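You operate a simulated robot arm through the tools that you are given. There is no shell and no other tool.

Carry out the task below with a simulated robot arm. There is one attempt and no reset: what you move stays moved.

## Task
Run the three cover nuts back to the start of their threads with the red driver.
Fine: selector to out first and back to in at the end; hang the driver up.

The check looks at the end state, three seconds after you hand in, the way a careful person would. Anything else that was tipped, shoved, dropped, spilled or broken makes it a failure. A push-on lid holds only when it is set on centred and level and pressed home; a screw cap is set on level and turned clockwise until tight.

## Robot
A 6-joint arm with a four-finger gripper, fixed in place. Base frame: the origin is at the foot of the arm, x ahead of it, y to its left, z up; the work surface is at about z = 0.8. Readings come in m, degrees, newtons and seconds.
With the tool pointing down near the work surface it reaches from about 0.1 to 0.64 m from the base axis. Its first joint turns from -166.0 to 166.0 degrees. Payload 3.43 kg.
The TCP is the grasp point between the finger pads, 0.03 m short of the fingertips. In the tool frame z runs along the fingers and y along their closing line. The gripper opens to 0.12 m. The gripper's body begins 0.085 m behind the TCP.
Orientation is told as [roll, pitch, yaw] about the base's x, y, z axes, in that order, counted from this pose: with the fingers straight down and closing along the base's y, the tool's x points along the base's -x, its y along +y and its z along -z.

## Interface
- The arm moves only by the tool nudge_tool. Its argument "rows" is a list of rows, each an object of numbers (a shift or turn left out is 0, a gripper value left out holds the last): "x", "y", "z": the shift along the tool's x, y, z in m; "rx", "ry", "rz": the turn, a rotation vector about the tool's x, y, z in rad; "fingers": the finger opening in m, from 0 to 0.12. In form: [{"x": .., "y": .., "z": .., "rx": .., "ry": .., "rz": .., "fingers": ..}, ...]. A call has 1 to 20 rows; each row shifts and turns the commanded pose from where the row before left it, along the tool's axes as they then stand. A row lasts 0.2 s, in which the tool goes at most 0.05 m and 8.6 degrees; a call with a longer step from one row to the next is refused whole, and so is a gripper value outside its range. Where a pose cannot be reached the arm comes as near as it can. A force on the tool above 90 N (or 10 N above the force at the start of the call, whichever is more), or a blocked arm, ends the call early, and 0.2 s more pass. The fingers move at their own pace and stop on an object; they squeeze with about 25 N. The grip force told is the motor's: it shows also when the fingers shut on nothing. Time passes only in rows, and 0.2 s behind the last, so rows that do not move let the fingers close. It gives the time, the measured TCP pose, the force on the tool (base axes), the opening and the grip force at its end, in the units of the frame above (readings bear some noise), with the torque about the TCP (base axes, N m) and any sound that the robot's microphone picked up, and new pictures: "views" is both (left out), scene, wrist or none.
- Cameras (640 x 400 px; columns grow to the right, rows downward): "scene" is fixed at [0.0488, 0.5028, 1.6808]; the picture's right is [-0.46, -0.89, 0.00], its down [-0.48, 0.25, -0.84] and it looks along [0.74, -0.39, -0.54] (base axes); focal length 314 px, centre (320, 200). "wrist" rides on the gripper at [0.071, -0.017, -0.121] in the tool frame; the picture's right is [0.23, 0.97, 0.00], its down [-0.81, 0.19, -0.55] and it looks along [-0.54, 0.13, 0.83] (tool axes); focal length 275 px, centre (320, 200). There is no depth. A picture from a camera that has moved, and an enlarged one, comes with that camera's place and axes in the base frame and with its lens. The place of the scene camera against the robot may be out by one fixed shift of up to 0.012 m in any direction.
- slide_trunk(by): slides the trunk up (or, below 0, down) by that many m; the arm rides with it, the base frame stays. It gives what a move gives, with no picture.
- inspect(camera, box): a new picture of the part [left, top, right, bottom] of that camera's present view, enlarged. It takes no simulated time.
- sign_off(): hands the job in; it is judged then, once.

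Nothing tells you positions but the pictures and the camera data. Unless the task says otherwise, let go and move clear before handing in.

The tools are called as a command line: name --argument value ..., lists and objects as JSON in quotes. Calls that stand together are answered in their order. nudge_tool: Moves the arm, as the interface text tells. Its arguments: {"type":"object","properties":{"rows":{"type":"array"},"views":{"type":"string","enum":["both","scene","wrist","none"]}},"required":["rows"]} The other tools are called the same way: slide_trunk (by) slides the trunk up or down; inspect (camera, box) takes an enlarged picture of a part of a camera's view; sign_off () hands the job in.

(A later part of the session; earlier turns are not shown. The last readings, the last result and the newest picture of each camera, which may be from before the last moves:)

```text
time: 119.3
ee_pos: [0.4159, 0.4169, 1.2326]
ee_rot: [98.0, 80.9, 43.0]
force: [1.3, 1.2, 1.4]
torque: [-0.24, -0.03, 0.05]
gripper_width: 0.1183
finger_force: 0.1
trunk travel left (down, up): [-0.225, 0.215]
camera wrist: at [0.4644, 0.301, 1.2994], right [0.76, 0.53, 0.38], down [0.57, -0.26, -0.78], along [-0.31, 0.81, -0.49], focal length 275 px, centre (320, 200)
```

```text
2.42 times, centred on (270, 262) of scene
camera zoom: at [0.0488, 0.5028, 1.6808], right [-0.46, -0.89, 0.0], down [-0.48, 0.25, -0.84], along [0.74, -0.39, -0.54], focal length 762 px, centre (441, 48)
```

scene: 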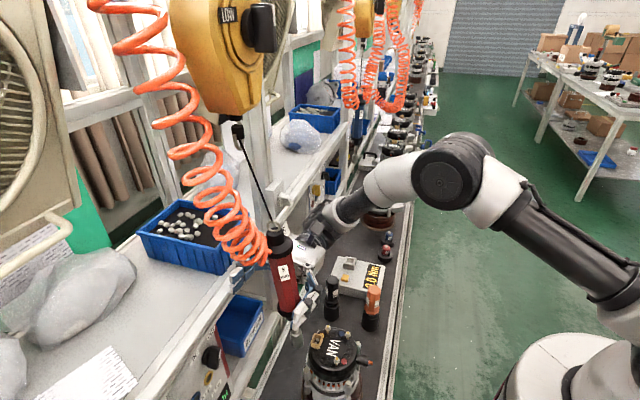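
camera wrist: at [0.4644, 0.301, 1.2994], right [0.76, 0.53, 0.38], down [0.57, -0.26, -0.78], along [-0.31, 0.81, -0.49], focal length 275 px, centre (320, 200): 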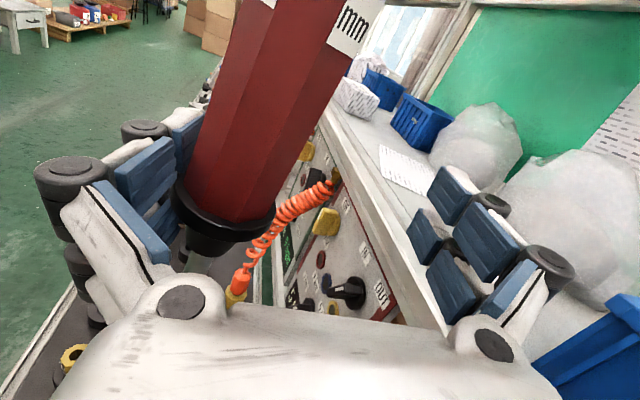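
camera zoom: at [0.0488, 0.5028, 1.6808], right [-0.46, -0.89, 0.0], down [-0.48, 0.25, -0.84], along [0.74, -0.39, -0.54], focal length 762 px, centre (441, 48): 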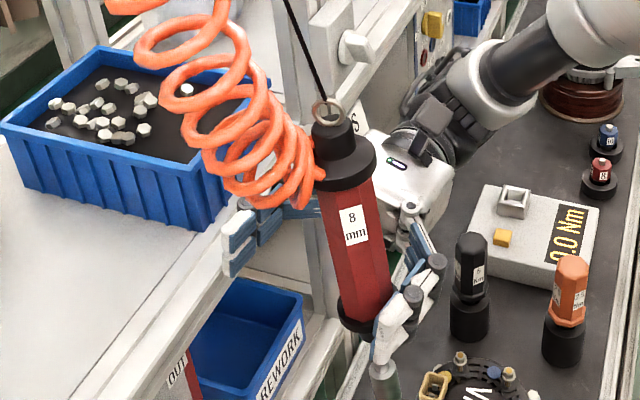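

The driver follows the left finger: its pad has slipped down into the flange cup. The finger has to come up out of the cup, so I'll bring the fingers part-way in to re-centre, then raise the gripper straight up.

nudge_tool --rows '[{"fingers": 0.065}, {}, {}, {}, {"x": 0.0079, "y": 0.0013, "z": 0.0002}, {"x": 0.0079, "y": 0.0013, "z": 0.0002}, {"x": 0.0079, "y": 0.0013, "z": 0.0002}, {"x": 0.0079, "y": 0.0013, "z": 0.0002}, {}]' --views "both"

inspect --camera "scene" --box '[220, 180, 320, 345]'

```text
time: 121.3
ee_pos: [0.4172, 0.4178, 1.2647]
ee_rot: [98.0, 81.0, 43.1]
force: [-0.1, -1.0, -4.5]
torque: [0.09, -0.13, 0.01]
gripper_width: 0.066
finger_force: 0.8
trunk travel left (down, up): [-0.225, 0.215]
camera wrist: at [0.4655, 0.3026, 1.3303], right [0.76, 0.53, 0.38], down [0.57, -0.26, -0.78], along [-0.32, 0.81, -0.49], focal length 275 px, centre (320, 200)
```

scene: 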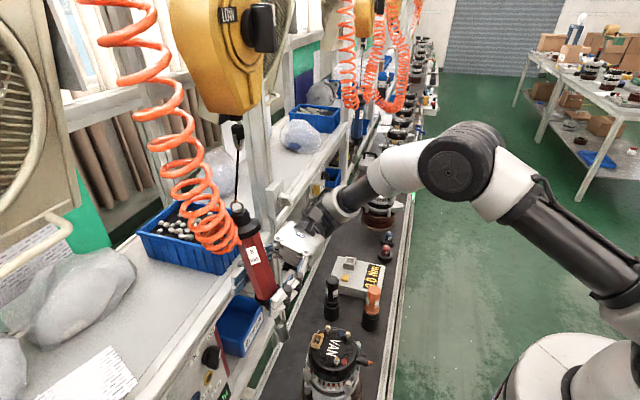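
wrist: 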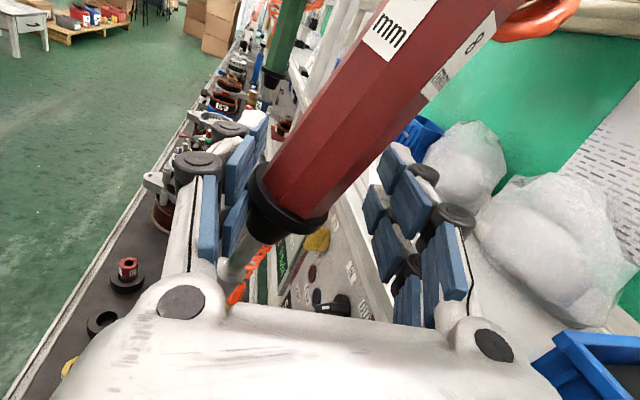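

```text
2.42 times, centred on (270, 262) of scene
camera zoom: at [0.0488, 0.5028, 1.6808], right [-0.46, -0.89, 0.0], down [-0.48, 0.25, -0.84], along [0.74, -0.39, -0.54], focal length 762 px, centre (441, 48)
```

zoom: 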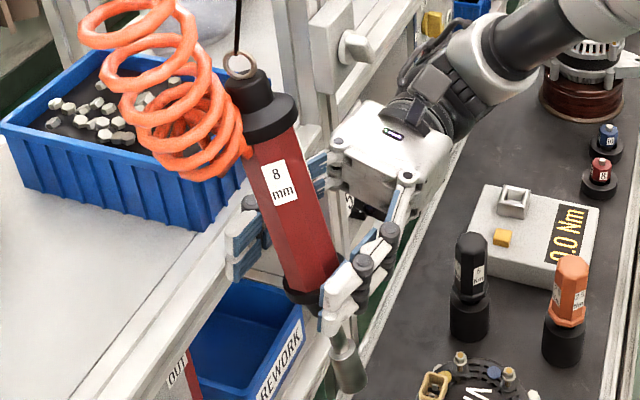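

inspect --camera "wrist" --box '[170, 110, 350, 300]'

inspect --camera "scene" --box '[245, 270, 300, 340]'

```text
2.11 times, centred on (260, 205) of wrist
camera zoom: at [0.4655, 0.3026, 1.3303], right [0.76, 0.53, 0.38], down [0.57, -0.26, -0.78], along [-0.32, 0.81, -0.49], focal length 580 px, centre (446, 190)
```

zoom: 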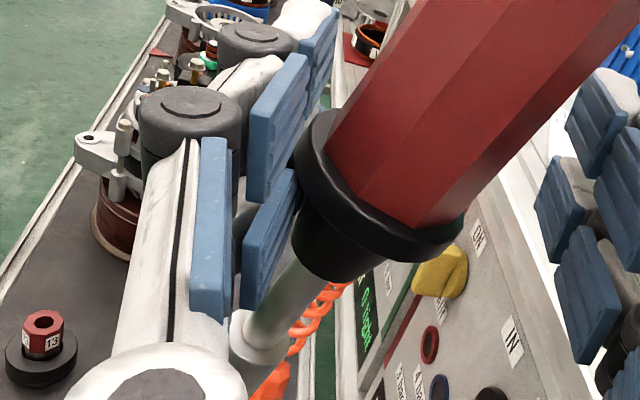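

```text
5.71 times, centred on (272, 305) of scene
camera zoom: at [0.0488, 0.5028, 1.6808], right [-0.46, -0.89, 0.0], down [-0.48, 0.25, -0.84], along [0.74, -0.39, -0.54], focal length 1796 px, centre (591, -400)
```

zoom: 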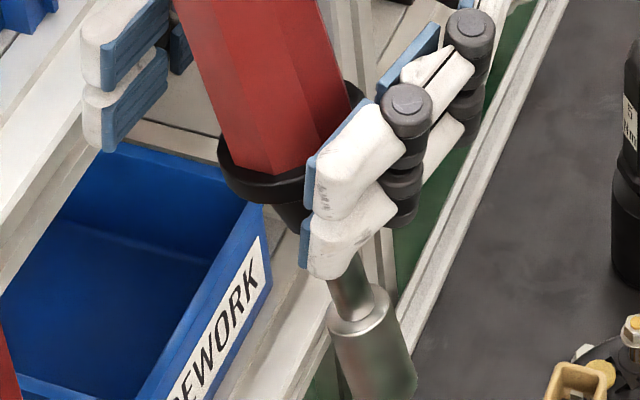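

I can see it now: during the nut run the flange slipped past the fingers, so they are gripping below it and the flange rim rests on the left finger. I'll lower to the thin spindle level, where nothing can hook, then check that the driver hangs free.

nudge_tool --rows '[{"x": -0.01, "y": -0.0016, "z": -0.0002}, {"x": -0.01, "y": -0.0016, "z": -0.0002}, {"x": -0.01, "y": -0.0016, "z": -0.0002, "fingers": 0.075}, {"x": -0.01, "y": -0.0016, "z": -0.0002}, {"x": -0.01, "y": -0.0016, "z": -0.0002}, {"x": -0.01, "y": -0.0016, "z": -0.0002}, {"x": -0.01, "y": -0.0016, "z": -0.0002}, {}]' --views "both"

inspect --camera "scene" --box '[220, 180, 320, 345]'

```text
time: 123.1
ee_pos: [0.4171, 0.4193, 1.1946]
ee_rot: [98.2, 80.8, 43.1]
force: [0.1, -0.6, 0.9]
torque: [-0.02, 0.03, 0.01]
gripper_width: 0.075
finger_force: 0.0
trunk travel left (down, up): [-0.225, 0.215]
camera wrist: at [0.4647, 0.3029, 1.26], right [0.76, 0.53, 0.38], down [0.57, -0.26, -0.78], along [-0.31, 0.81, -0.49], focal length 275 px, centre (320, 200)
```

scene: 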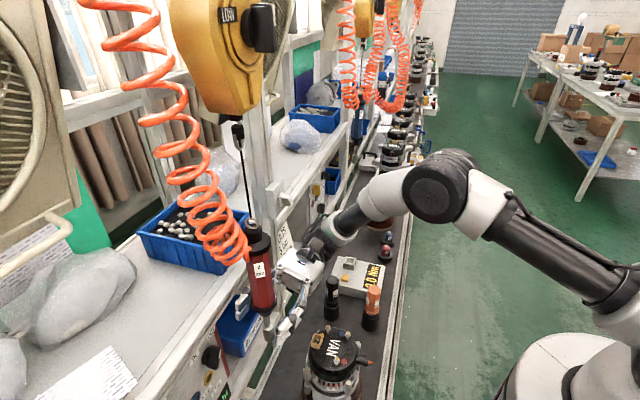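
wrist: 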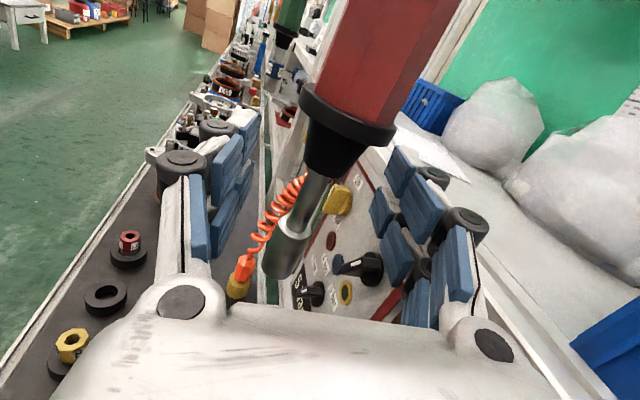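

```text
2.42 times, centred on (270, 262) of scene
camera zoom: at [0.0488, 0.5028, 1.6808], right [-0.46, -0.89, 0.0], down [-0.48, 0.25, -0.84], along [0.74, -0.39, -0.54], focal length 762 px, centre (441, 48)
```

zoom: 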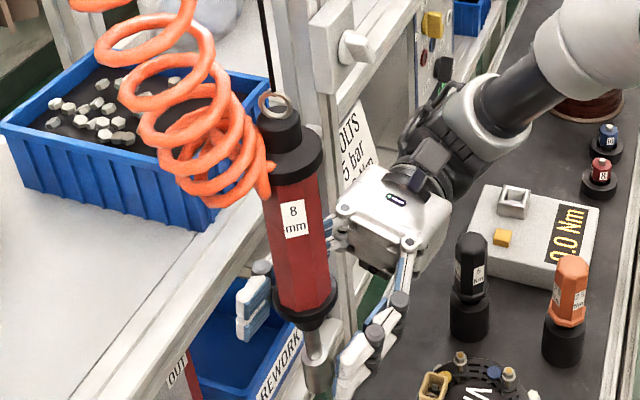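

The driver is free and back at its original hang, upright. I'll withdraw straight back at this level.

nudge_tool --rows '[{"z": -0.02}, {"z": -0.025}, {"z": -0.03}, {"z": -0.035}, {"z": -0.04}, {}]' --views "both"

inspect --camera "scene" --box '[220, 180, 320, 345]'

```text
time: 124.5
ee_pos: [0.5033, 0.2952, 1.187]
ee_rot: [98.1, 81.1, 43.0]
force: [-0.6, 0.5, -0.4]
torque: [0.01, -0.01, 0.01]
gripper_width: 0.075
finger_force: 0.1
trunk travel left (down, up): [-0.225, 0.215]
camera wrist: at [0.5527, 0.1789, 1.254], right [0.76, 0.53, 0.38], down [0.57, -0.26, -0.78], along [-0.32, 0.81, -0.49], focal length 275 px, centre (320, 200)
```

scene: 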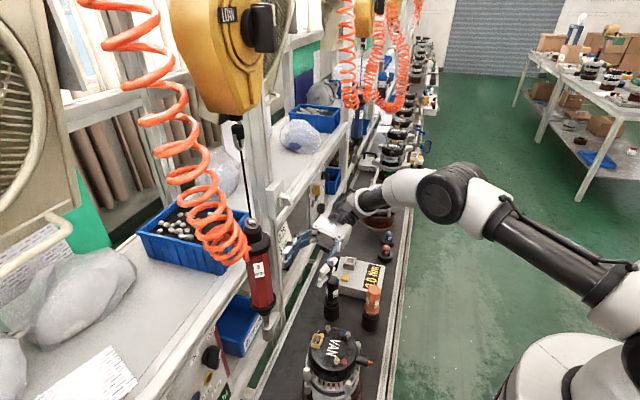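
wrist: 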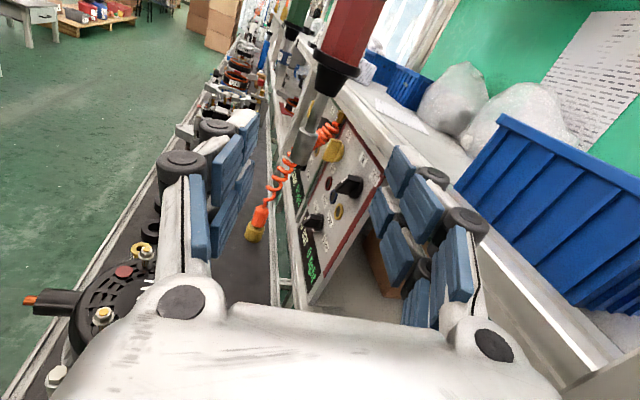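

```text
2.42 times, centred on (270, 262) of scene
camera zoom: at [0.0488, 0.5028, 1.6808], right [-0.46, -0.89, 0.0], down [-0.48, 0.25, -0.84], along [0.74, -0.39, -0.54], focal length 762 px, centre (441, 48)
```

zoom: 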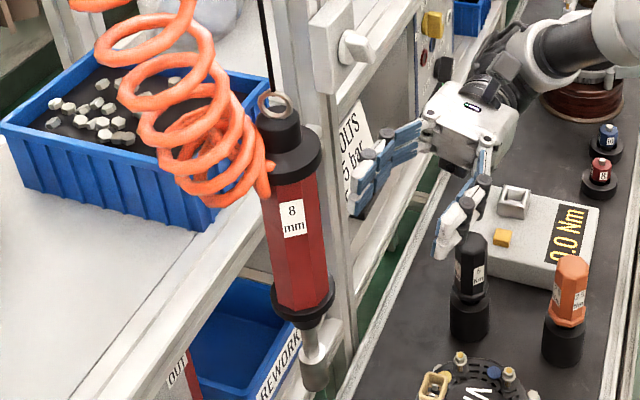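

The driver hangs exactly as at the start, and the gripper is clear. Now I'll return the selector to IN: level the tool, raise it, and roll back to the camera-below posture used for the knob.

nudge_tool --rows '[{"rz": 0.08}, {"rz": 0.08}, {"ry": -0.14}, {"ry": -0.14}, {"x": 0.0362, "z": -0.0097, "fingers": 0.0}, {"x": 0.0362, "z": -0.0097}, {}]' --views "none"

nudge_tool --rows '[{"rz": 0.145}, {"rz": 0.145}, {"rz": 0.145}, {"rz": 0.145}, {"rz": 0.145}, {"rz": 0.145}, {"rz": 0.145}, {"rz": 0.145}, {"rz": 0.145}, {"rz": 0.145}, {"rz": 0.145}, {"rz": 0.145}, {"rz": 0.145}, {"rz": 0.145}, {"rz": 0.145}, {"rz": 0.145}, {"rz": 0.145}, {"rz": 0.145}, {"rz": 0.145}]' --views "none"

```text
time: 126.1
ee_pos: [0.5045, 0.2957, 1.2663]
ee_rot: [-0.8, 75.2, -55.7]
force: [0.2, -0.5, 0.0]
torque: [-0.03, 0.02, 0.01]
gripper_width: 0.0153
finger_force: 2.5
trunk travel left (down, up): [-0.225, 0.215]
```

```text
time: 130.1
ee_pos: [0.5032, 0.2943, 1.2663]
ee_rot: [-54.6, -63.9, -177.3]
force: [-0.1, -0.8, 0.8]
torque: [0.05, -0.03, 0.01]
gripper_width: 0.0001
finger_force: 24.1
trunk travel left (down, up): [-0.225, 0.215]
```

nudge_tool --rows '[{"rz": 0.129}, {"rz": 0.129}, {"rz": 0.129}, {"rx": 0.1365, "rz": 0.0366}, {"rx": 0.1365, "rz": 0.0366}, {"rx": 0.1365, "rz": 0.0366}, {"x": 0.0013, "y": 0.0402, "z": 0.0029}, {"x": 0.0013, "y": 0.0402, "z": 0.0029}, {}]' --views "scene"

```text
time: 132.1
ee_pos: [0.4225, 0.2868, 1.2647]
ee_rot: [1.2, -75.2, 99.7]
force: [0.4, 0.3, -0.3]
torque: [0.0, -0.01, 0.0]
gripper_width: 0.0
finger_force: 24.9
trunk travel left (down, up): [-0.225, 0.215]
```

scene: 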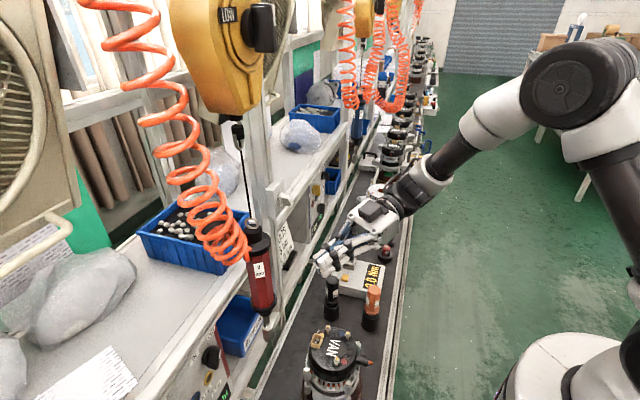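

Back at the known waypoint. I'll pass in front of the driver to the left side, yawing as I go to keep extra clearance from it.

nudge_tool --rows '[{"x": 0.0058, "y": 0.0189, "z": 0.0299}, {"x": 0.0058, "y": 0.0189, "z": 0.0299}, {"x": 0.0058, "y": 0.0189, "z": 0.0299}, {"x": -0.0083, "y": 0.0035, "z": 0.031, "rx": 0.1014, "rz": 0.0272}, {"x": -0.0079, "y": 0.0069, "z": 0.0295, "rx": 0.1014, "rz": 0.0272}, {"x": -0.009, "y": 0.0122, "z": 0.0334, "rx": 0.118, "rz": 0.0316}, {"x": -0.0097, "y": 0.0191, "z": 0.0362, "rx": 0.118, "rz": 0.0316}, {}]' --views "both"

```text
time: 133.9
ee_pos: [0.3094, 0.4892, 1.2237]
ee_rot: [1.3, -74.9, 73.5]
force: [-0.6, 0.2, -0.7]
torque: [-0.02, -0.02, 0.04]
gripper_width: 0.0001
finger_force: 24.8
trunk travel left (down, up): [-0.225, 0.215]
camera wrist: at [0.2897, 0.355, 1.1863], right [-0.96, 0.2, -0.22], down [-0.26, -0.26, 0.93], along [0.13, 0.94, 0.3], focal length 275 px, centre (320, 200)
```

scene: 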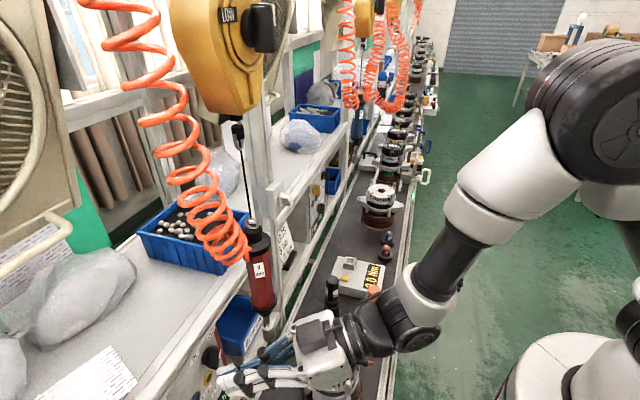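
wrist: 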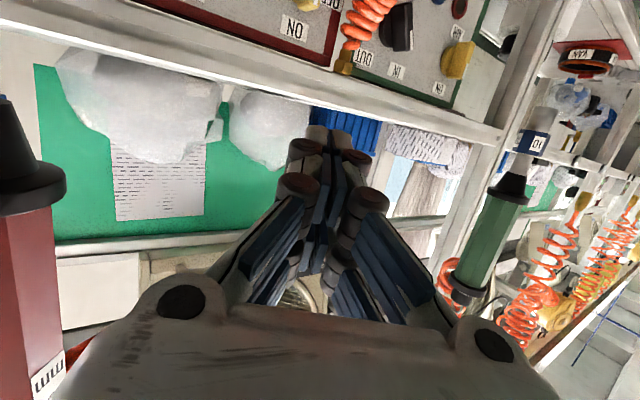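

Clear on the left. I'll swing to azimuth 8 so the gripper approaches from well left of the driver, then drop to knob height.

nudge_tool --rows '[{"rx": 0.1227, "rz": 0.0329}, {"rx": 0.1227, "rz": 0.0329}, {"rx": 0.1227, "rz": 0.0329}, {"rx": 0.1227, "rz": 0.0329}, {"rx": 0.1227, "rz": 0.0329}, {"rx": 0.1227, "rz": 0.0329}, {"rx": 0.1227, "rz": 0.0329}, {"rx": 0.1227, "rz": 0.0329}, {"rx": 0.1227, "rz": 0.0329}, {}]' --views "none"

nudge_tool --rows '[{"x": 0.0367, "y": 0.0003, "z": 0.0223}, {"x": 0.0367, "y": 0.0003, "z": 0.0223}, {"x": 0.0367, "y": 0.0003, "z": 0.0223}, {}]' --views "both"

```text
time: 136.1
ee_pos: [0.3078, 0.491, 1.2236]
ee_rot: [0.5, -74.6, 8.8]
force: [0.2, 0.6, 0.8]
torque: [-0.01, 0.03, 0.0]
gripper_width: 0.0001
finger_force: 24.9
trunk travel left (down, up): [-0.225, 0.215]
```

```text
time: 137.1
ee_pos: [0.3431, 0.4989, 1.0999]
ee_rot: [0.7, -74.6, 8.6]
force: [0.2, -0.2, 0.6]
torque: [0.0, 0.0, 0.03]
gripper_width: 0.0
finger_force: 25.0
trunk travel left (down, up): [-0.225, 0.215]
camera wrist: at [0.213, 0.4601, 1.063], right [-0.22, 0.95, -0.22], down [-0.35, 0.13, 0.93], along [0.91, 0.28, 0.3], focal length 275 px, centre (320, 200)
```

scene: 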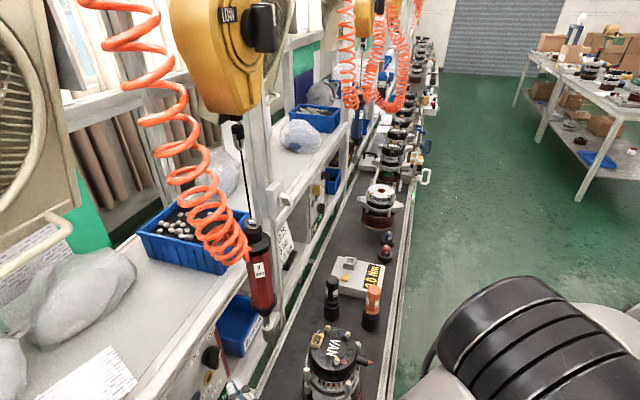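
wrist: 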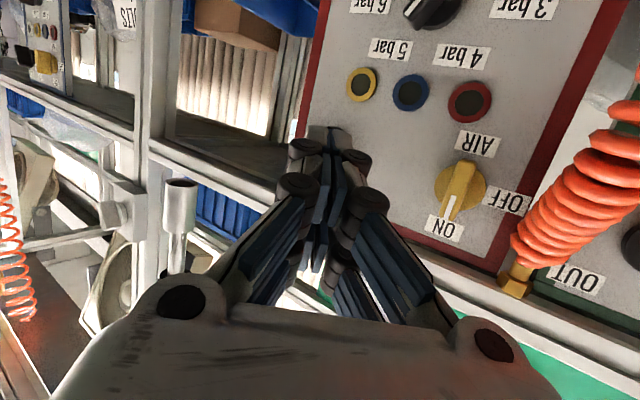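

I'll level the fingers so they pass well under the driver's socket, then move the tips in front of and to the right of the lever, still short of it.

nudge_tool --rows '[{"ry": -0.115}, {"ry": -0.115}, {"x": 0.0051, "y": -0.0185, "z": 0.0328}, {"x": 0.0051, "y": -0.0185, "z": 0.0328}, {}]' --views "both"

inspect --camera "scene" --box '[185, 310, 295, 400]'

inspect --camera "wrist" --box '[240, 80, 420, 220]'

```text
time: 138.3
ee_pos: [0.4121, 0.4731, 1.0865]
ee_rot: [3.9, -87.8, 5.3]
force: [-0.4, 0.8, -0.4]
torque: [0.0, -0.02, -0.03]
gripper_width: 0.0
finger_force: 24.8
trunk travel left (down, up): [-0.225, 0.215]
camera wrist: at [0.2942, 0.4365, 1.0202], right [-0.17, 0.96, -0.23], down [-0.55, 0.1, 0.83], along [0.82, 0.26, 0.51], focal length 275 px, centre (320, 200)
```

scene: 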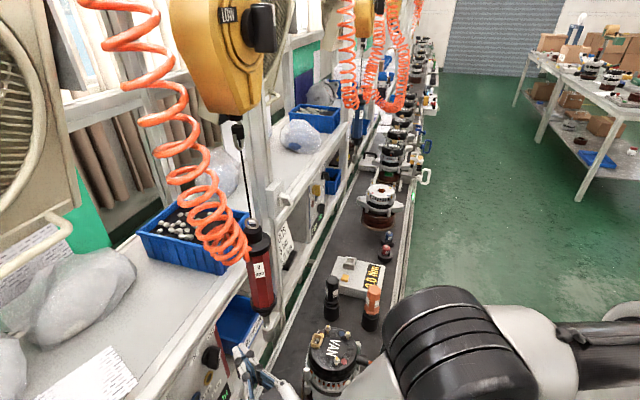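
wrist: 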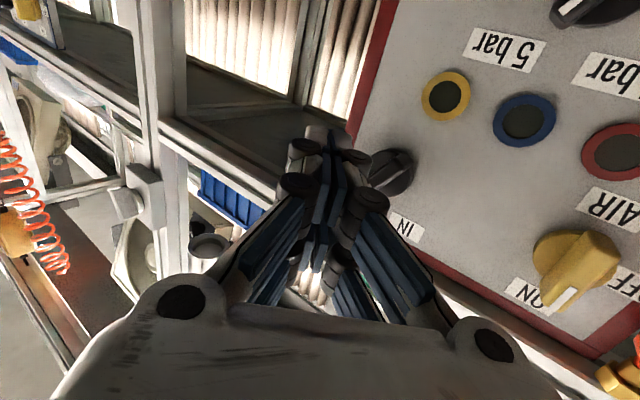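

```text
4.44 times, centred on (240, 355) of scene
camera zoom: at [0.0488, 0.5028, 1.6808], right [-0.46, -0.89, 0.0], down [-0.48, 0.25, -0.84], along [0.74, -0.39, -0.54], focal length 1397 px, centre (676, -489)
```

zoom: 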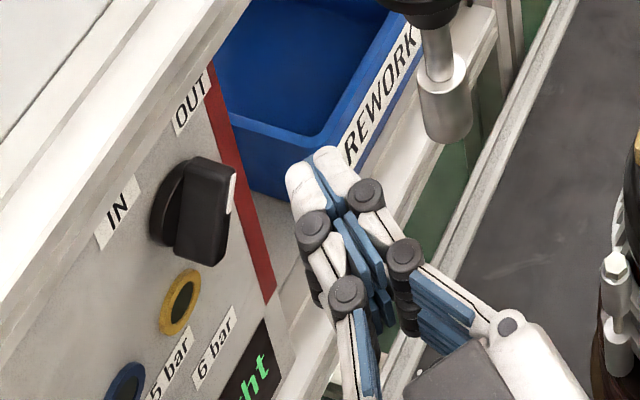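

```text
2.86 times, centred on (330, 150) of wrist
camera zoom: at [0.2942, 0.4365, 1.0202], right [-0.17, 0.96, -0.23], down [-0.55, 0.1, 0.83], along [0.82, 0.26, 0.51], focal length 786 px, centre (291, 343)
```

zoom: 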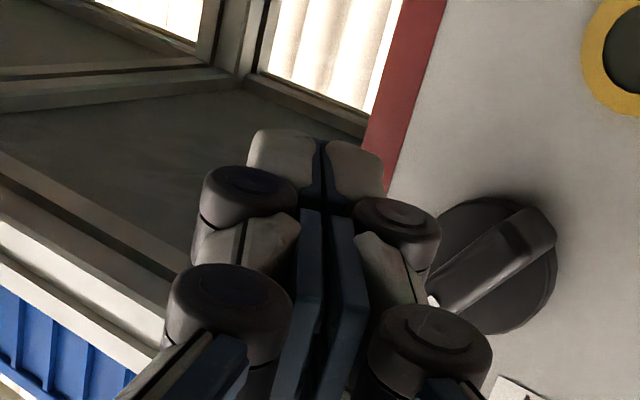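

nudge_tool --rows '[{"x": -0.0003, "y": 0.0058, "z": 0.0081}, {"x": -0.0003, "y": 0.0058, "z": 0.0081}, {"x": -0.0003, "y": 0.0058, "z": 0.0081}, {}]' --views "none"

inspect --camera "scene" --box '[185, 310, 295, 400]'

inspect --camera "wrist" --box '[240, 80, 420, 220]'

```text
time: 139.3
ee_pos: [0.4323, 0.4904, 1.0865]
ee_rot: [4.7, -88.0, 4.5]
force: [-5.2, -12.9, -0.2]
torque: [0.29, -0.15, -0.13]
gripper_width: 0.0001
finger_force: 25.2
trunk travel left (down, up): [-0.225, 0.215]
```

```text
4.44 times, centred on (240, 355) of scene
camera zoom: at [0.0488, 0.5028, 1.6808], right [-0.46, -0.89, 0.0], down [-0.48, 0.25, -0.84], along [0.74, -0.39, -0.54], focal length 1397 px, centre (676, -489)
```

zoom: 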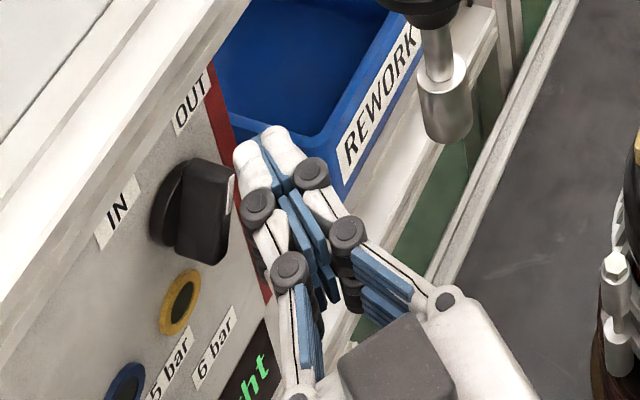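

```text
2.86 times, centred on (330, 150) of wrist
camera zoom: at [0.3146, 0.4547, 1.0198], right [-0.16, 0.96, -0.23], down [-0.55, 0.1, 0.83], along [0.82, 0.26, 0.51], focal length 786 px, centre (291, 343)
```

zoom: 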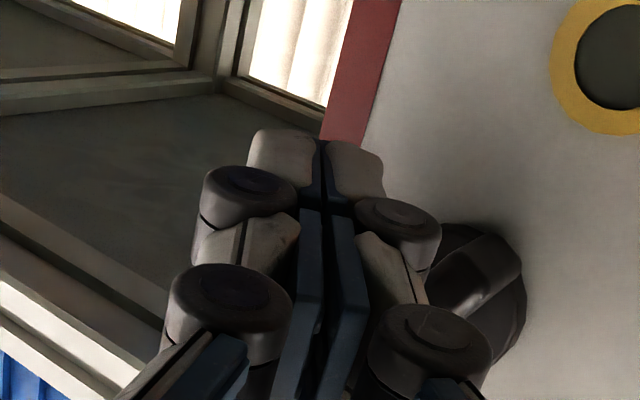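

The slanted finger touches the lever's face from this side. There's a cleaner way: push the lever's lower end from the left (9 o'clock, moving down), using the same approach that worked before. I'll back out and re-stage.

nudge_tool --rows '[{"x": 0.0003, "y": -0.0058, "z": -0.0081}, {"x": 0.0003, "y": -0.0058, "z": -0.0081}, {"x": 0.0003, "y": -0.0058, "z": -0.0081}, {"x": -0.0051, "y": 0.0185, "z": -0.0328}, {"x": -0.0051, "y": 0.0185, "z": -0.0328}, {"rx": -0.133, "rz": -0.005}, {"rx": -0.133, "rz": -0.005}, {"rx": -0.133, "rz": -0.005}, {"ry": 0.115}, {"ry": 0.115}, {}]' --views "both"

inspect --camera "scene" --box '[180, 320, 260, 400]'

```text
time: 141.7
ee_pos: [0.3421, 0.4985, 1.0989]
ee_rot: [0.3, -74.5, 31.8]
force: [-0.2, 0.2, -0.3]
torque: [-0.03, 0.05, -0.03]
gripper_width: 0.0
finger_force: 25.1
trunk travel left (down, up): [-0.225, 0.215]
camera wrist: at [0.2377, 0.4113, 1.0631], right [-0.57, 0.79, -0.22], down [-0.37, -0.01, 0.93], along [0.73, 0.61, 0.3], focal length 275 px, centre (320, 200)
```

scene: 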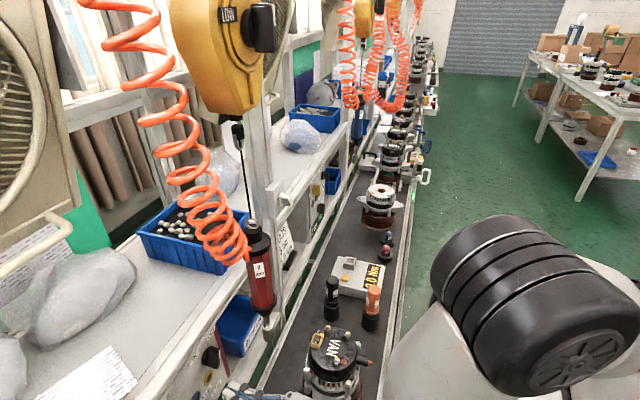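
wrist: 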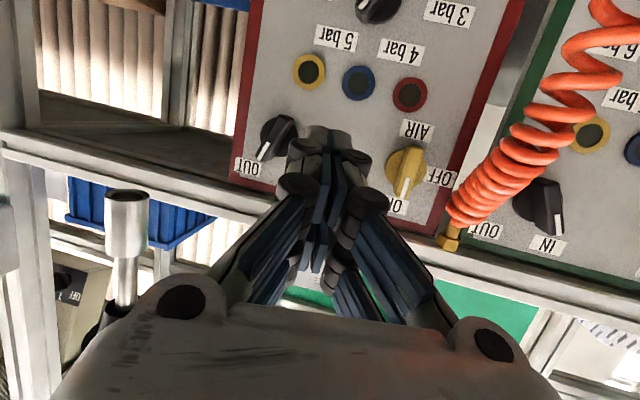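

```text
5.00 times, centred on (220, 360) of scene
camera zoom: at [0.0488, 0.5028, 1.6808], right [-0.46, -0.89, 0.0], down [-0.48, 0.25, -0.84], along [0.74, -0.39, -0.54], focal length 1571 px, centre (820, -600)
```

zoom: 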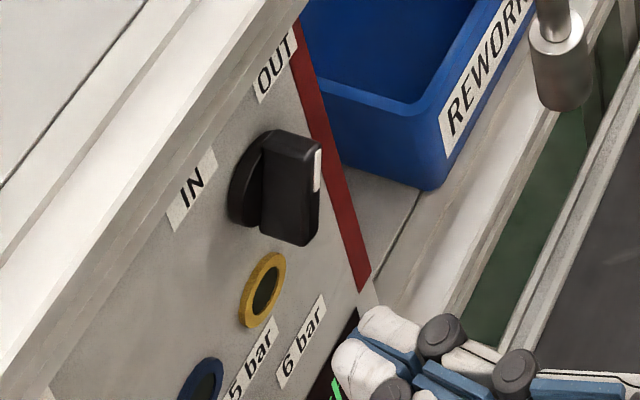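

nudge_tool --rows '[{"x": -0.008, "y": -0.0047, "z": 0.0162}, {"x": -0.008, "y": -0.0047, "z": 0.0162}, {"x": -0.0026, "y": 0.0023, "z": 0.0097}, {"x": -0.0026, "y": 0.0023, "z": 0.0097}, {"x": -0.0026, "y": 0.0023, "z": 0.0097}, {}]' --views "none"

inspect --camera "wrist" --box '[220, 90, 380, 210]'

inspect --camera "scene" --box '[180, 325, 290, 400]'

```text
time: 143.1
ee_pos: [0.3984, 0.5295, 1.1073]
ee_rot: [0.5, -74.7, 31.6]
force: [0.3, 0.0, 0.4]
torque: [-0.03, 0.03, 0.02]
gripper_width: 0.0001
finger_force: 25.5
trunk travel left (down, up): [-0.225, 0.215]
```

```text
3.33 times, centred on (300, 150) of wrist
camera zoom: at [0.2939, 0.4443, 1.0703], right [-0.57, 0.79, -0.22], down [-0.37, -0.01, 0.93], along [0.73, 0.61, 0.3], focal length 918 px, centre (387, 367)
```

zoom: 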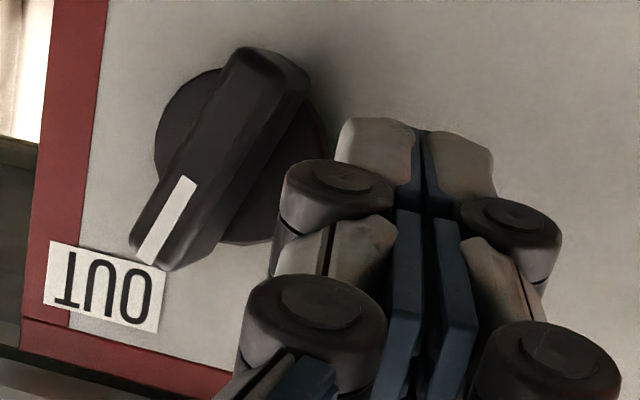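

```text
5.33 times, centred on (235, 362) of scene
camera zoom: at [0.0488, 0.5028, 1.6808], right [-0.46, -0.89, 0.0], down [-0.48, 0.25, -0.84], along [0.74, -0.39, -0.54], focal length 1676 px, centre (773, -667)
```

zoom: 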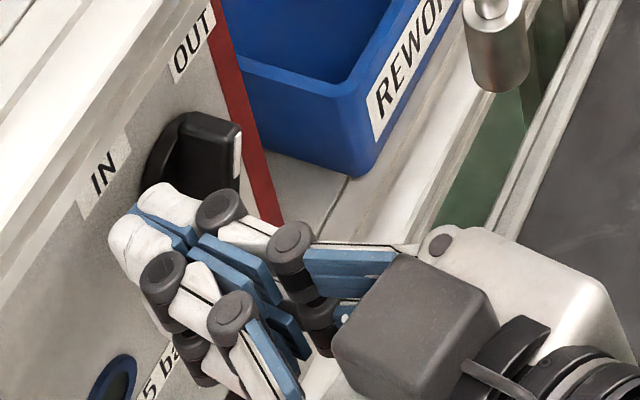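

The tips are at the 9 o'clock side of the lever. Sweeping down and right along the arc to push the lower end round toward IN.

nudge_tool --rows '[{"x": 0.0044, "y": -0.0088, "z": 0.0033}, {"x": 0.0058, "y": -0.0002, "z": 0.0016}, {"x": 0.0057, "y": -0.0019, "z": 0.002}, {"x": 0.0051, "y": -0.0034, "z": 0.0022}]' --views "none"

inspect --camera "wrist" --box '[220, 70, 380, 190]'

inspect --camera "scene" --box '[180, 325, 290, 400]'

```text
time: 144.1
ee_pos: [0.4092, 0.5187, 1.0832]
ee_rot: [0.4, -74.7, 31.8]
force: [-3.1, 1.2, 0.2]
torque: [0.0, 0.02, -0.02]
gripper_width: 0.0001
finger_force: 25.3
trunk travel left (down, up): [-0.225, 0.215]
```

```text
3.33 times, centred on (300, 130) of wrist
camera zoom: at [0.3044, 0.4338, 1.0472], right [-0.57, 0.79, -0.22], down [-0.37, -0.01, 0.93], along [0.73, 0.61, 0.3], focal length 918 px, centre (387, 433)
```

zoom: 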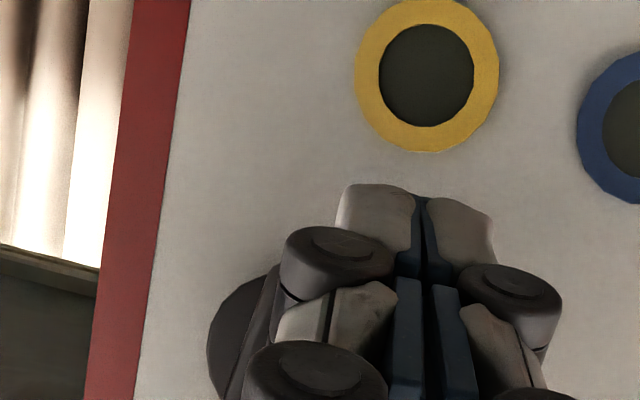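

```text
5.33 times, centred on (235, 362) of scene
camera zoom: at [0.0488, 0.5028, 1.6808], right [-0.46, -0.89, 0.0], down [-0.48, 0.25, -0.84], along [0.74, -0.39, -0.54], focal length 1676 px, centre (773, -667)
```

zoom: 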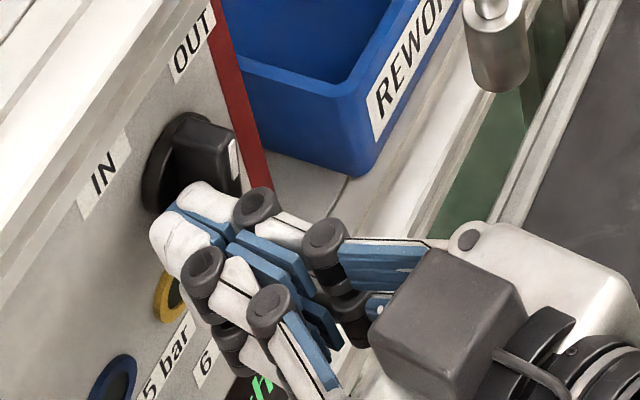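

nudge_tool --rows '[{"x": 0.0036, "y": -0.0049, "z": 0.0021}, {"x": 0.0021, "y": -0.0054, "z": 0.0018}, {"x": 0.0003, "y": -0.0029, "z": 0.0008}, {}]' --views "none"

inspect --camera "scene" --box '[180, 325, 290, 400]'

```text
time: 145.1
ee_pos: [0.4099, 0.5184, 1.082]
ee_rot: [-0.2, -75.3, 33.5]
force: [-29.7, 27.0, 24.7]
torque: [-0.22, -1.1, 0.94]
gripper_width: 0.0001
finger_force: 24.7
trunk travel left (down, up): [-0.225, 0.215]
```

```text
5.33 times, centred on (235, 362) of scene
camera zoom: at [0.0488, 0.5028, 1.6808], right [-0.46, -0.89, 0.0], down [-0.48, 0.25, -0.84], along [0.74, -0.39, -0.54], focal length 1676 px, centre (773, -667)
```

zoom: 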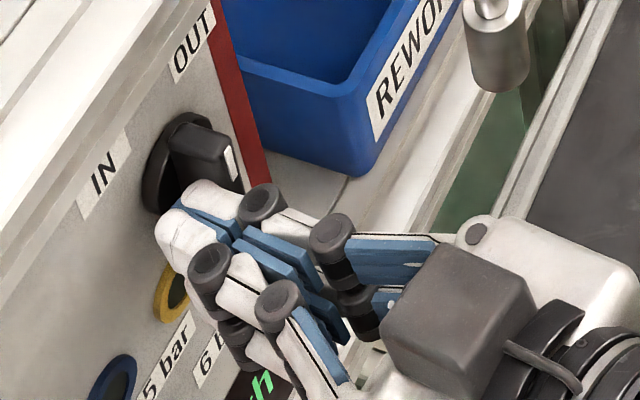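

inspect --camera "scene" --box '[195, 335, 245, 385]'

inspect --camera "wrist" --box '[240, 110, 380, 220]'

```text
8.00 times, centred on (220, 360) of scene
camera zoom: at [0.0488, 0.5028, 1.6808], right [-0.46, -0.89, 0.0], down [-0.48, 0.25, -0.84], along [0.74, -0.39, -0.54], focal length 2514 px, centre (1120, -1080)
```

zoom: 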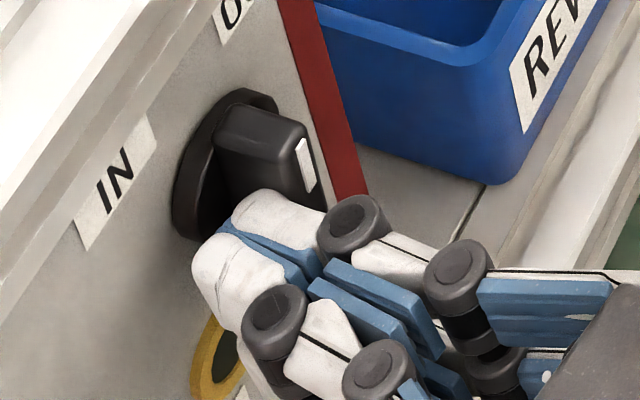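

```text
3.64 times, centred on (310, 165) of wrist
camera zoom: at [0.3085, 0.4303, 1.0431], right [-0.58, 0.78, -0.22], down [-0.38, -0.02, 0.92], along [0.72, 0.62, 0.31], focal length 1001 px, centre (356, 327)
```

zoom: 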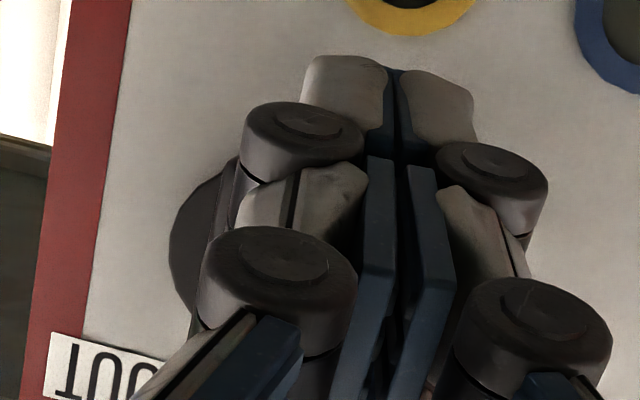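

The tip slid round the very end of the lever and is now pushing end-on, so it can't turn. I'll retrace and push closer to the hub instead.

nudge_tool --rows '[{"x": -0.0003, "y": 0.0029, "z": -0.0008}, {"x": -0.0021, "y": 0.0054, "z": -0.0018}, {"x": -0.0036, "y": 0.0049, "z": -0.0021}, {"x": -0.0051, "y": 0.0034, "z": -0.0022}, {"x": -0.0057, "y": 0.0019, "z": -0.002}, {"x": -0.0058, "y": 0.0002, "z": -0.0016}, {"x": -0.0044, "y": 0.0088, "z": -0.0033}, {}]' --views "none"

inspect --camera "wrist" --box '[220, 90, 380, 210]'

inspect --camera "scene" --box '[195, 335, 245, 385]'

```text
time: 146.9
ee_pos: [0.4, 0.531, 1.1061]
ee_rot: [0.5, -74.7, 31.9]
force: [0.1, 0.1, 0.3]
torque: [0.0, -0.04, 0.01]
gripper_width: 0.0
finger_force: 25.1
trunk travel left (down, up): [-0.225, 0.215]
```

```text
3.33 times, centred on (300, 150) of wrist
camera zoom: at [0.2951, 0.4446, 1.0701], right [-0.57, 0.79, -0.22], down [-0.37, -0.01, 0.93], along [0.73, 0.61, 0.3], focal length 918 px, centre (387, 367)
```

zoom: 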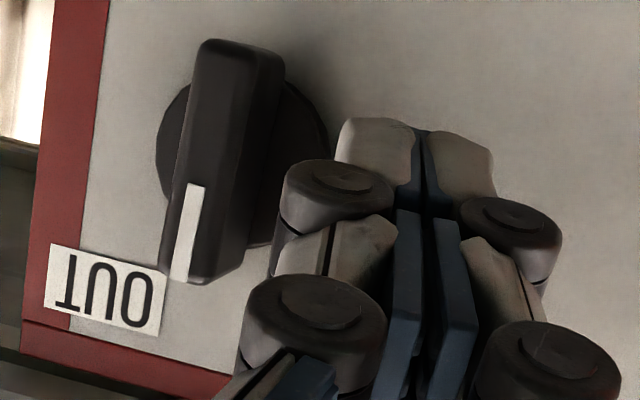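

```text
8.00 times, centred on (220, 360) of scene
camera zoom: at [0.0488, 0.5028, 1.6808], right [-0.46, -0.89, 0.0], down [-0.48, 0.25, -0.84], along [0.74, -0.39, -0.54], focal length 2514 px, centre (1120, -1080)
```

zoom: 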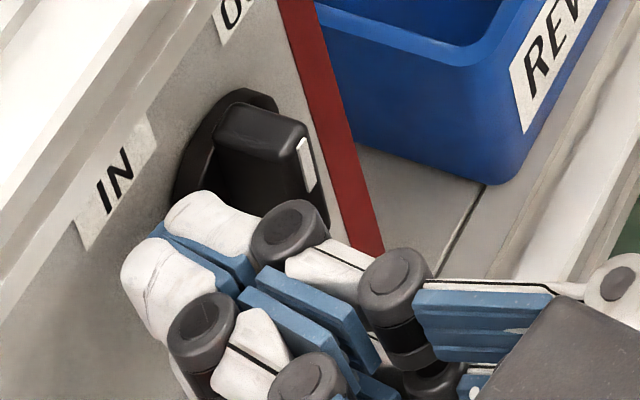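

The lever is now about upright, halfway. I'll push the lower half closer to the hub this time.

nudge_tool --rows '[{"x": 0.0064, "y": -0.0047, "z": 0.0028}, {"x": 0.0065, "y": -0.0047, "z": 0.0029}, {"x": 0.0011, "y": -0.0054, "z": 0.0016}, {"x": 0.0027, "y": -0.0029, "z": 0.0014}, {"x": 0.0024, "y": -0.0029, "z": 0.0014}]' --views "none"

inspect --camera "scene" --box '[195, 335, 245, 385]'

inspect --camera "wrist" --box '[220, 90, 380, 210]'

```text
time: 148.1
ee_pos: [0.4115, 0.5193, 1.0864]
ee_rot: [0.4, -75.1, 32.1]
force: [-12.5, 11.3, 11.9]
torque: [0.01, -0.43, 0.4]
gripper_width: 0.0003
finger_force: 25.2
trunk travel left (down, up): [-0.225, 0.215]
```

```text
8.00 times, centred on (220, 360) of scene
camera zoom: at [0.0488, 0.5028, 1.6808], right [-0.46, -0.89, 0.0], down [-0.48, 0.25, -0.84], along [0.74, -0.39, -0.54], focal length 2514 px, centre (1120, -1080)
```

zoom: 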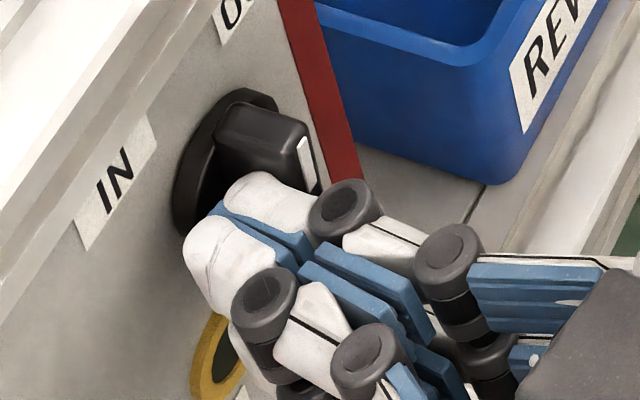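

```text
3.33 times, centred on (300, 150) of wrist
camera zoom: at [0.3076, 0.4323, 1.0504], right [-0.57, 0.79, -0.22], down [-0.38, -0.02, 0.93], along [0.73, 0.61, 0.31], focal length 918 px, centre (387, 367)
```

zoom: 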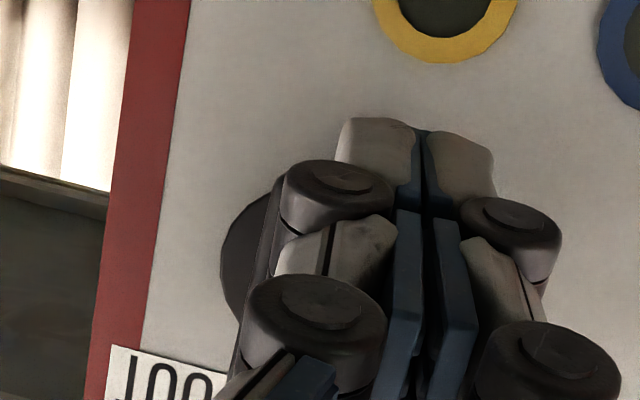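

nudge_tool --rows '[{"x": -0.0029, "y": 0.0, "z": -0.0008}, {"x": -0.0002, "y": -0.0039, "z": 0.0009}, {"x": -0.0001, "y": -0.0019, "z": 0.0004}, {}]' --views "none"

inspect --camera "scene" --box '[195, 335, 245, 385]'

```text
time: 149.1
ee_pos: [0.4114, 0.5191, 1.088]
ee_rot: [-0.8, -74.7, 33.9]
force: [-27.4, 27.4, 0.8]
torque: [-0.1, -0.13, 0.81]
gripper_width: 0.0
finger_force: 24.9
trunk travel left (down, up): [-0.225, 0.215]
```

```text
8.00 times, centred on (220, 360) of scene
camera zoom: at [0.0488, 0.5028, 1.6808], right [-0.46, -0.89, 0.0], down [-0.48, 0.25, -0.84], along [0.74, -0.39, -0.54], focal length 2514 px, centre (1120, -1080)
```

zoom: 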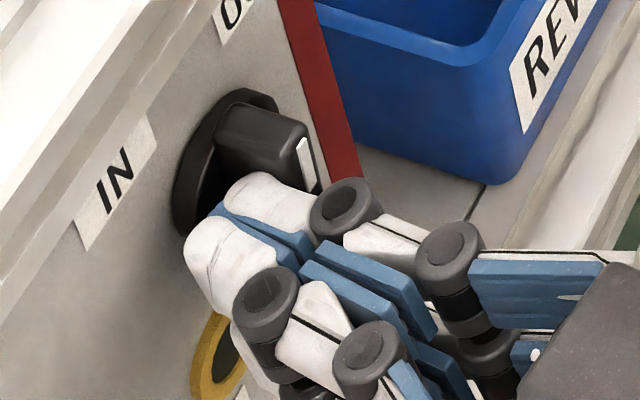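

The flat of the finger is bearing right at the pivot height, so there's no leverage. I'll back off left, drop lower so only the lever's bottom end is touched, and then push right.

nudge_tool --rows '[{"x": 0.0007, "y": 0.0107, "z": -0.0024}, {"x": 0.0006, "y": 0.0107, "z": -0.0024}, {"x": 0.0055, "z": 0.0015}, {"x": 0.0055, "z": 0.0014}, {}]' --views "none"

inspect --camera "scene" --box '[195, 335, 245, 385]'

inspect --camera "wrist" --box '[220, 90, 380, 210]'

```text
time: 150.3
ee_pos: [0.4024, 0.5277, 1.077]
ee_rot: [0.6, -74.7, 31.7]
force: [-0.3, -0.4, 1.0]
torque: [-0.01, 0.03, -0.01]
gripper_width: 0.0
finger_force: 25.1
trunk travel left (down, up): [-0.225, 0.215]
```

```text
8.00 times, centred on (220, 360) of scene
camera zoom: at [0.0488, 0.5028, 1.6808], right [-0.46, -0.89, 0.0], down [-0.48, 0.25, -0.84], along [0.74, -0.39, -0.54], focal length 2514 px, centre (1120, -1080)
```

zoom: 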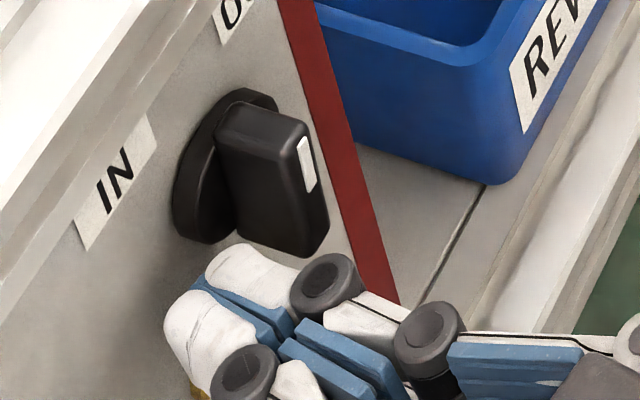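

```text
3.33 times, centred on (300, 150) of wrist
camera zoom: at [0.298, 0.4409, 1.0406], right [-0.57, 0.79, -0.22], down [-0.37, -0.01, 0.93], along [0.73, 0.61, 0.3], focal length 918 px, centre (387, 367)
```

zoom: 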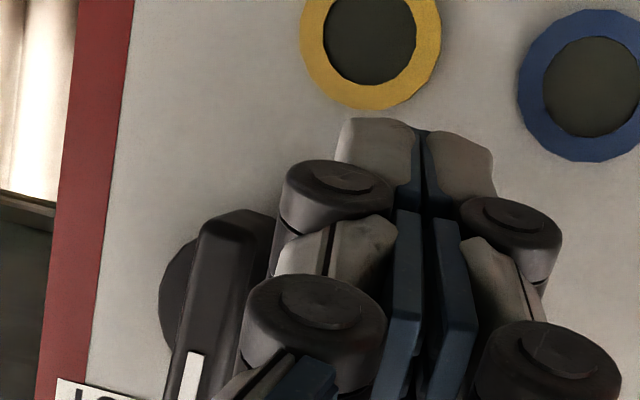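

Now the finger overlaps only the lever's bottom end. Pushing right.

nudge_tool --rows '[{"x": -0.0002, "y": -0.0039, "z": 0.0009}, {"x": -0.0002, "y": -0.0039, "z": 0.0009}, {"x": -0.0002, "y": -0.0039, "z": 0.0009}, {"x": -0.0002, "y": -0.0039, "z": 0.0009}]' --views "none"

inspect --camera "scene" --box '[195, 335, 245, 385]'

```text
time: 151.3
ee_pos: [0.4105, 0.5194, 1.077]
ee_rot: [-0.1, -74.7, 32.6]
force: [-16.7, 9.7, -2.1]
torque: [-0.11, -0.16, 0.37]
gripper_width: 0.0
finger_force: 24.4
trunk travel left (down, up): [-0.225, 0.215]
```

```text
8.00 times, centred on (220, 360) of scene
camera zoom: at [0.0488, 0.5028, 1.6808], right [-0.46, -0.89, 0.0], down [-0.48, 0.25, -0.84], along [0.74, -0.39, -0.54], focal length 2514 px, centre (1120, -1080)
```

zoom: 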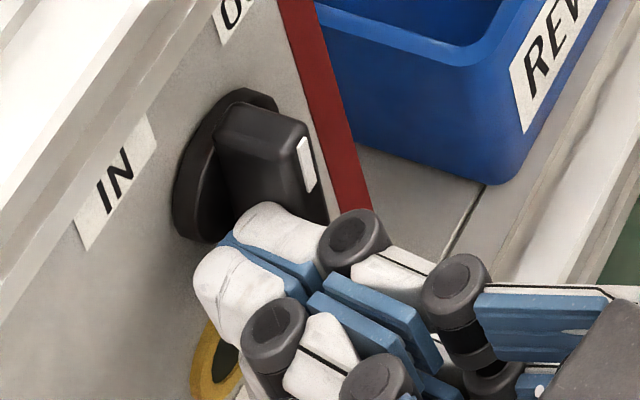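

No rotation again, and there's a small reaction off the panel. The tip is probably catching the knob's base disc, so I'll back out 4 mm from the panel and push again.

nudge_tool --rows '[{"x": 0.0004, "y": 0.0078, "z": -0.0017}, {"x": 0.001, "y": -0.0009, "z": -0.0038}, {"x": -0.0002, "y": -0.0039, "z": 0.0009}, {"x": -0.0002, "y": -0.0039, "z": 0.0009}]' --views "none"

nudge_tool --rows '[{"x": -0.0002, "y": -0.0039, "z": 0.0009}]' --views "none"

inspect --camera "scene" --box '[195, 335, 245, 385]'

```text
time: 152.3
ee_pos: [0.4072, 0.5172, 1.0772]
ee_rot: [0.1, -74.8, 32.6]
force: [-16.6, 11.9, 1.9]
torque: [-0.15, -0.23, 0.46]
gripper_width: 0.0
finger_force: 24.9
trunk travel left (down, up): [-0.225, 0.215]
```

```text
time: 152.7
ee_pos: [0.4099, 0.516, 1.0787]
ee_rot: [-0.6, -74.9, 33.5]
force: [-26.2, 23.4, 2.0]
torque: [-0.32, -0.41, 0.82]
gripper_width: 0.0002
finger_force: 24.8
trunk travel left (down, up): [-0.225, 0.215]
```

```text
8.00 times, centred on (220, 360) of scene
camera zoom: at [0.0488, 0.5028, 1.6808], right [-0.46, -0.89, 0.0], down [-0.48, 0.25, -0.84], along [0.74, -0.39, -0.54], focal length 2514 px, centre (1120, -1080)
```

zoom: 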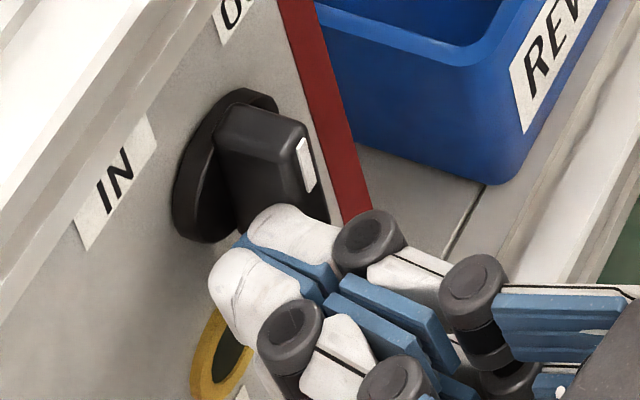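

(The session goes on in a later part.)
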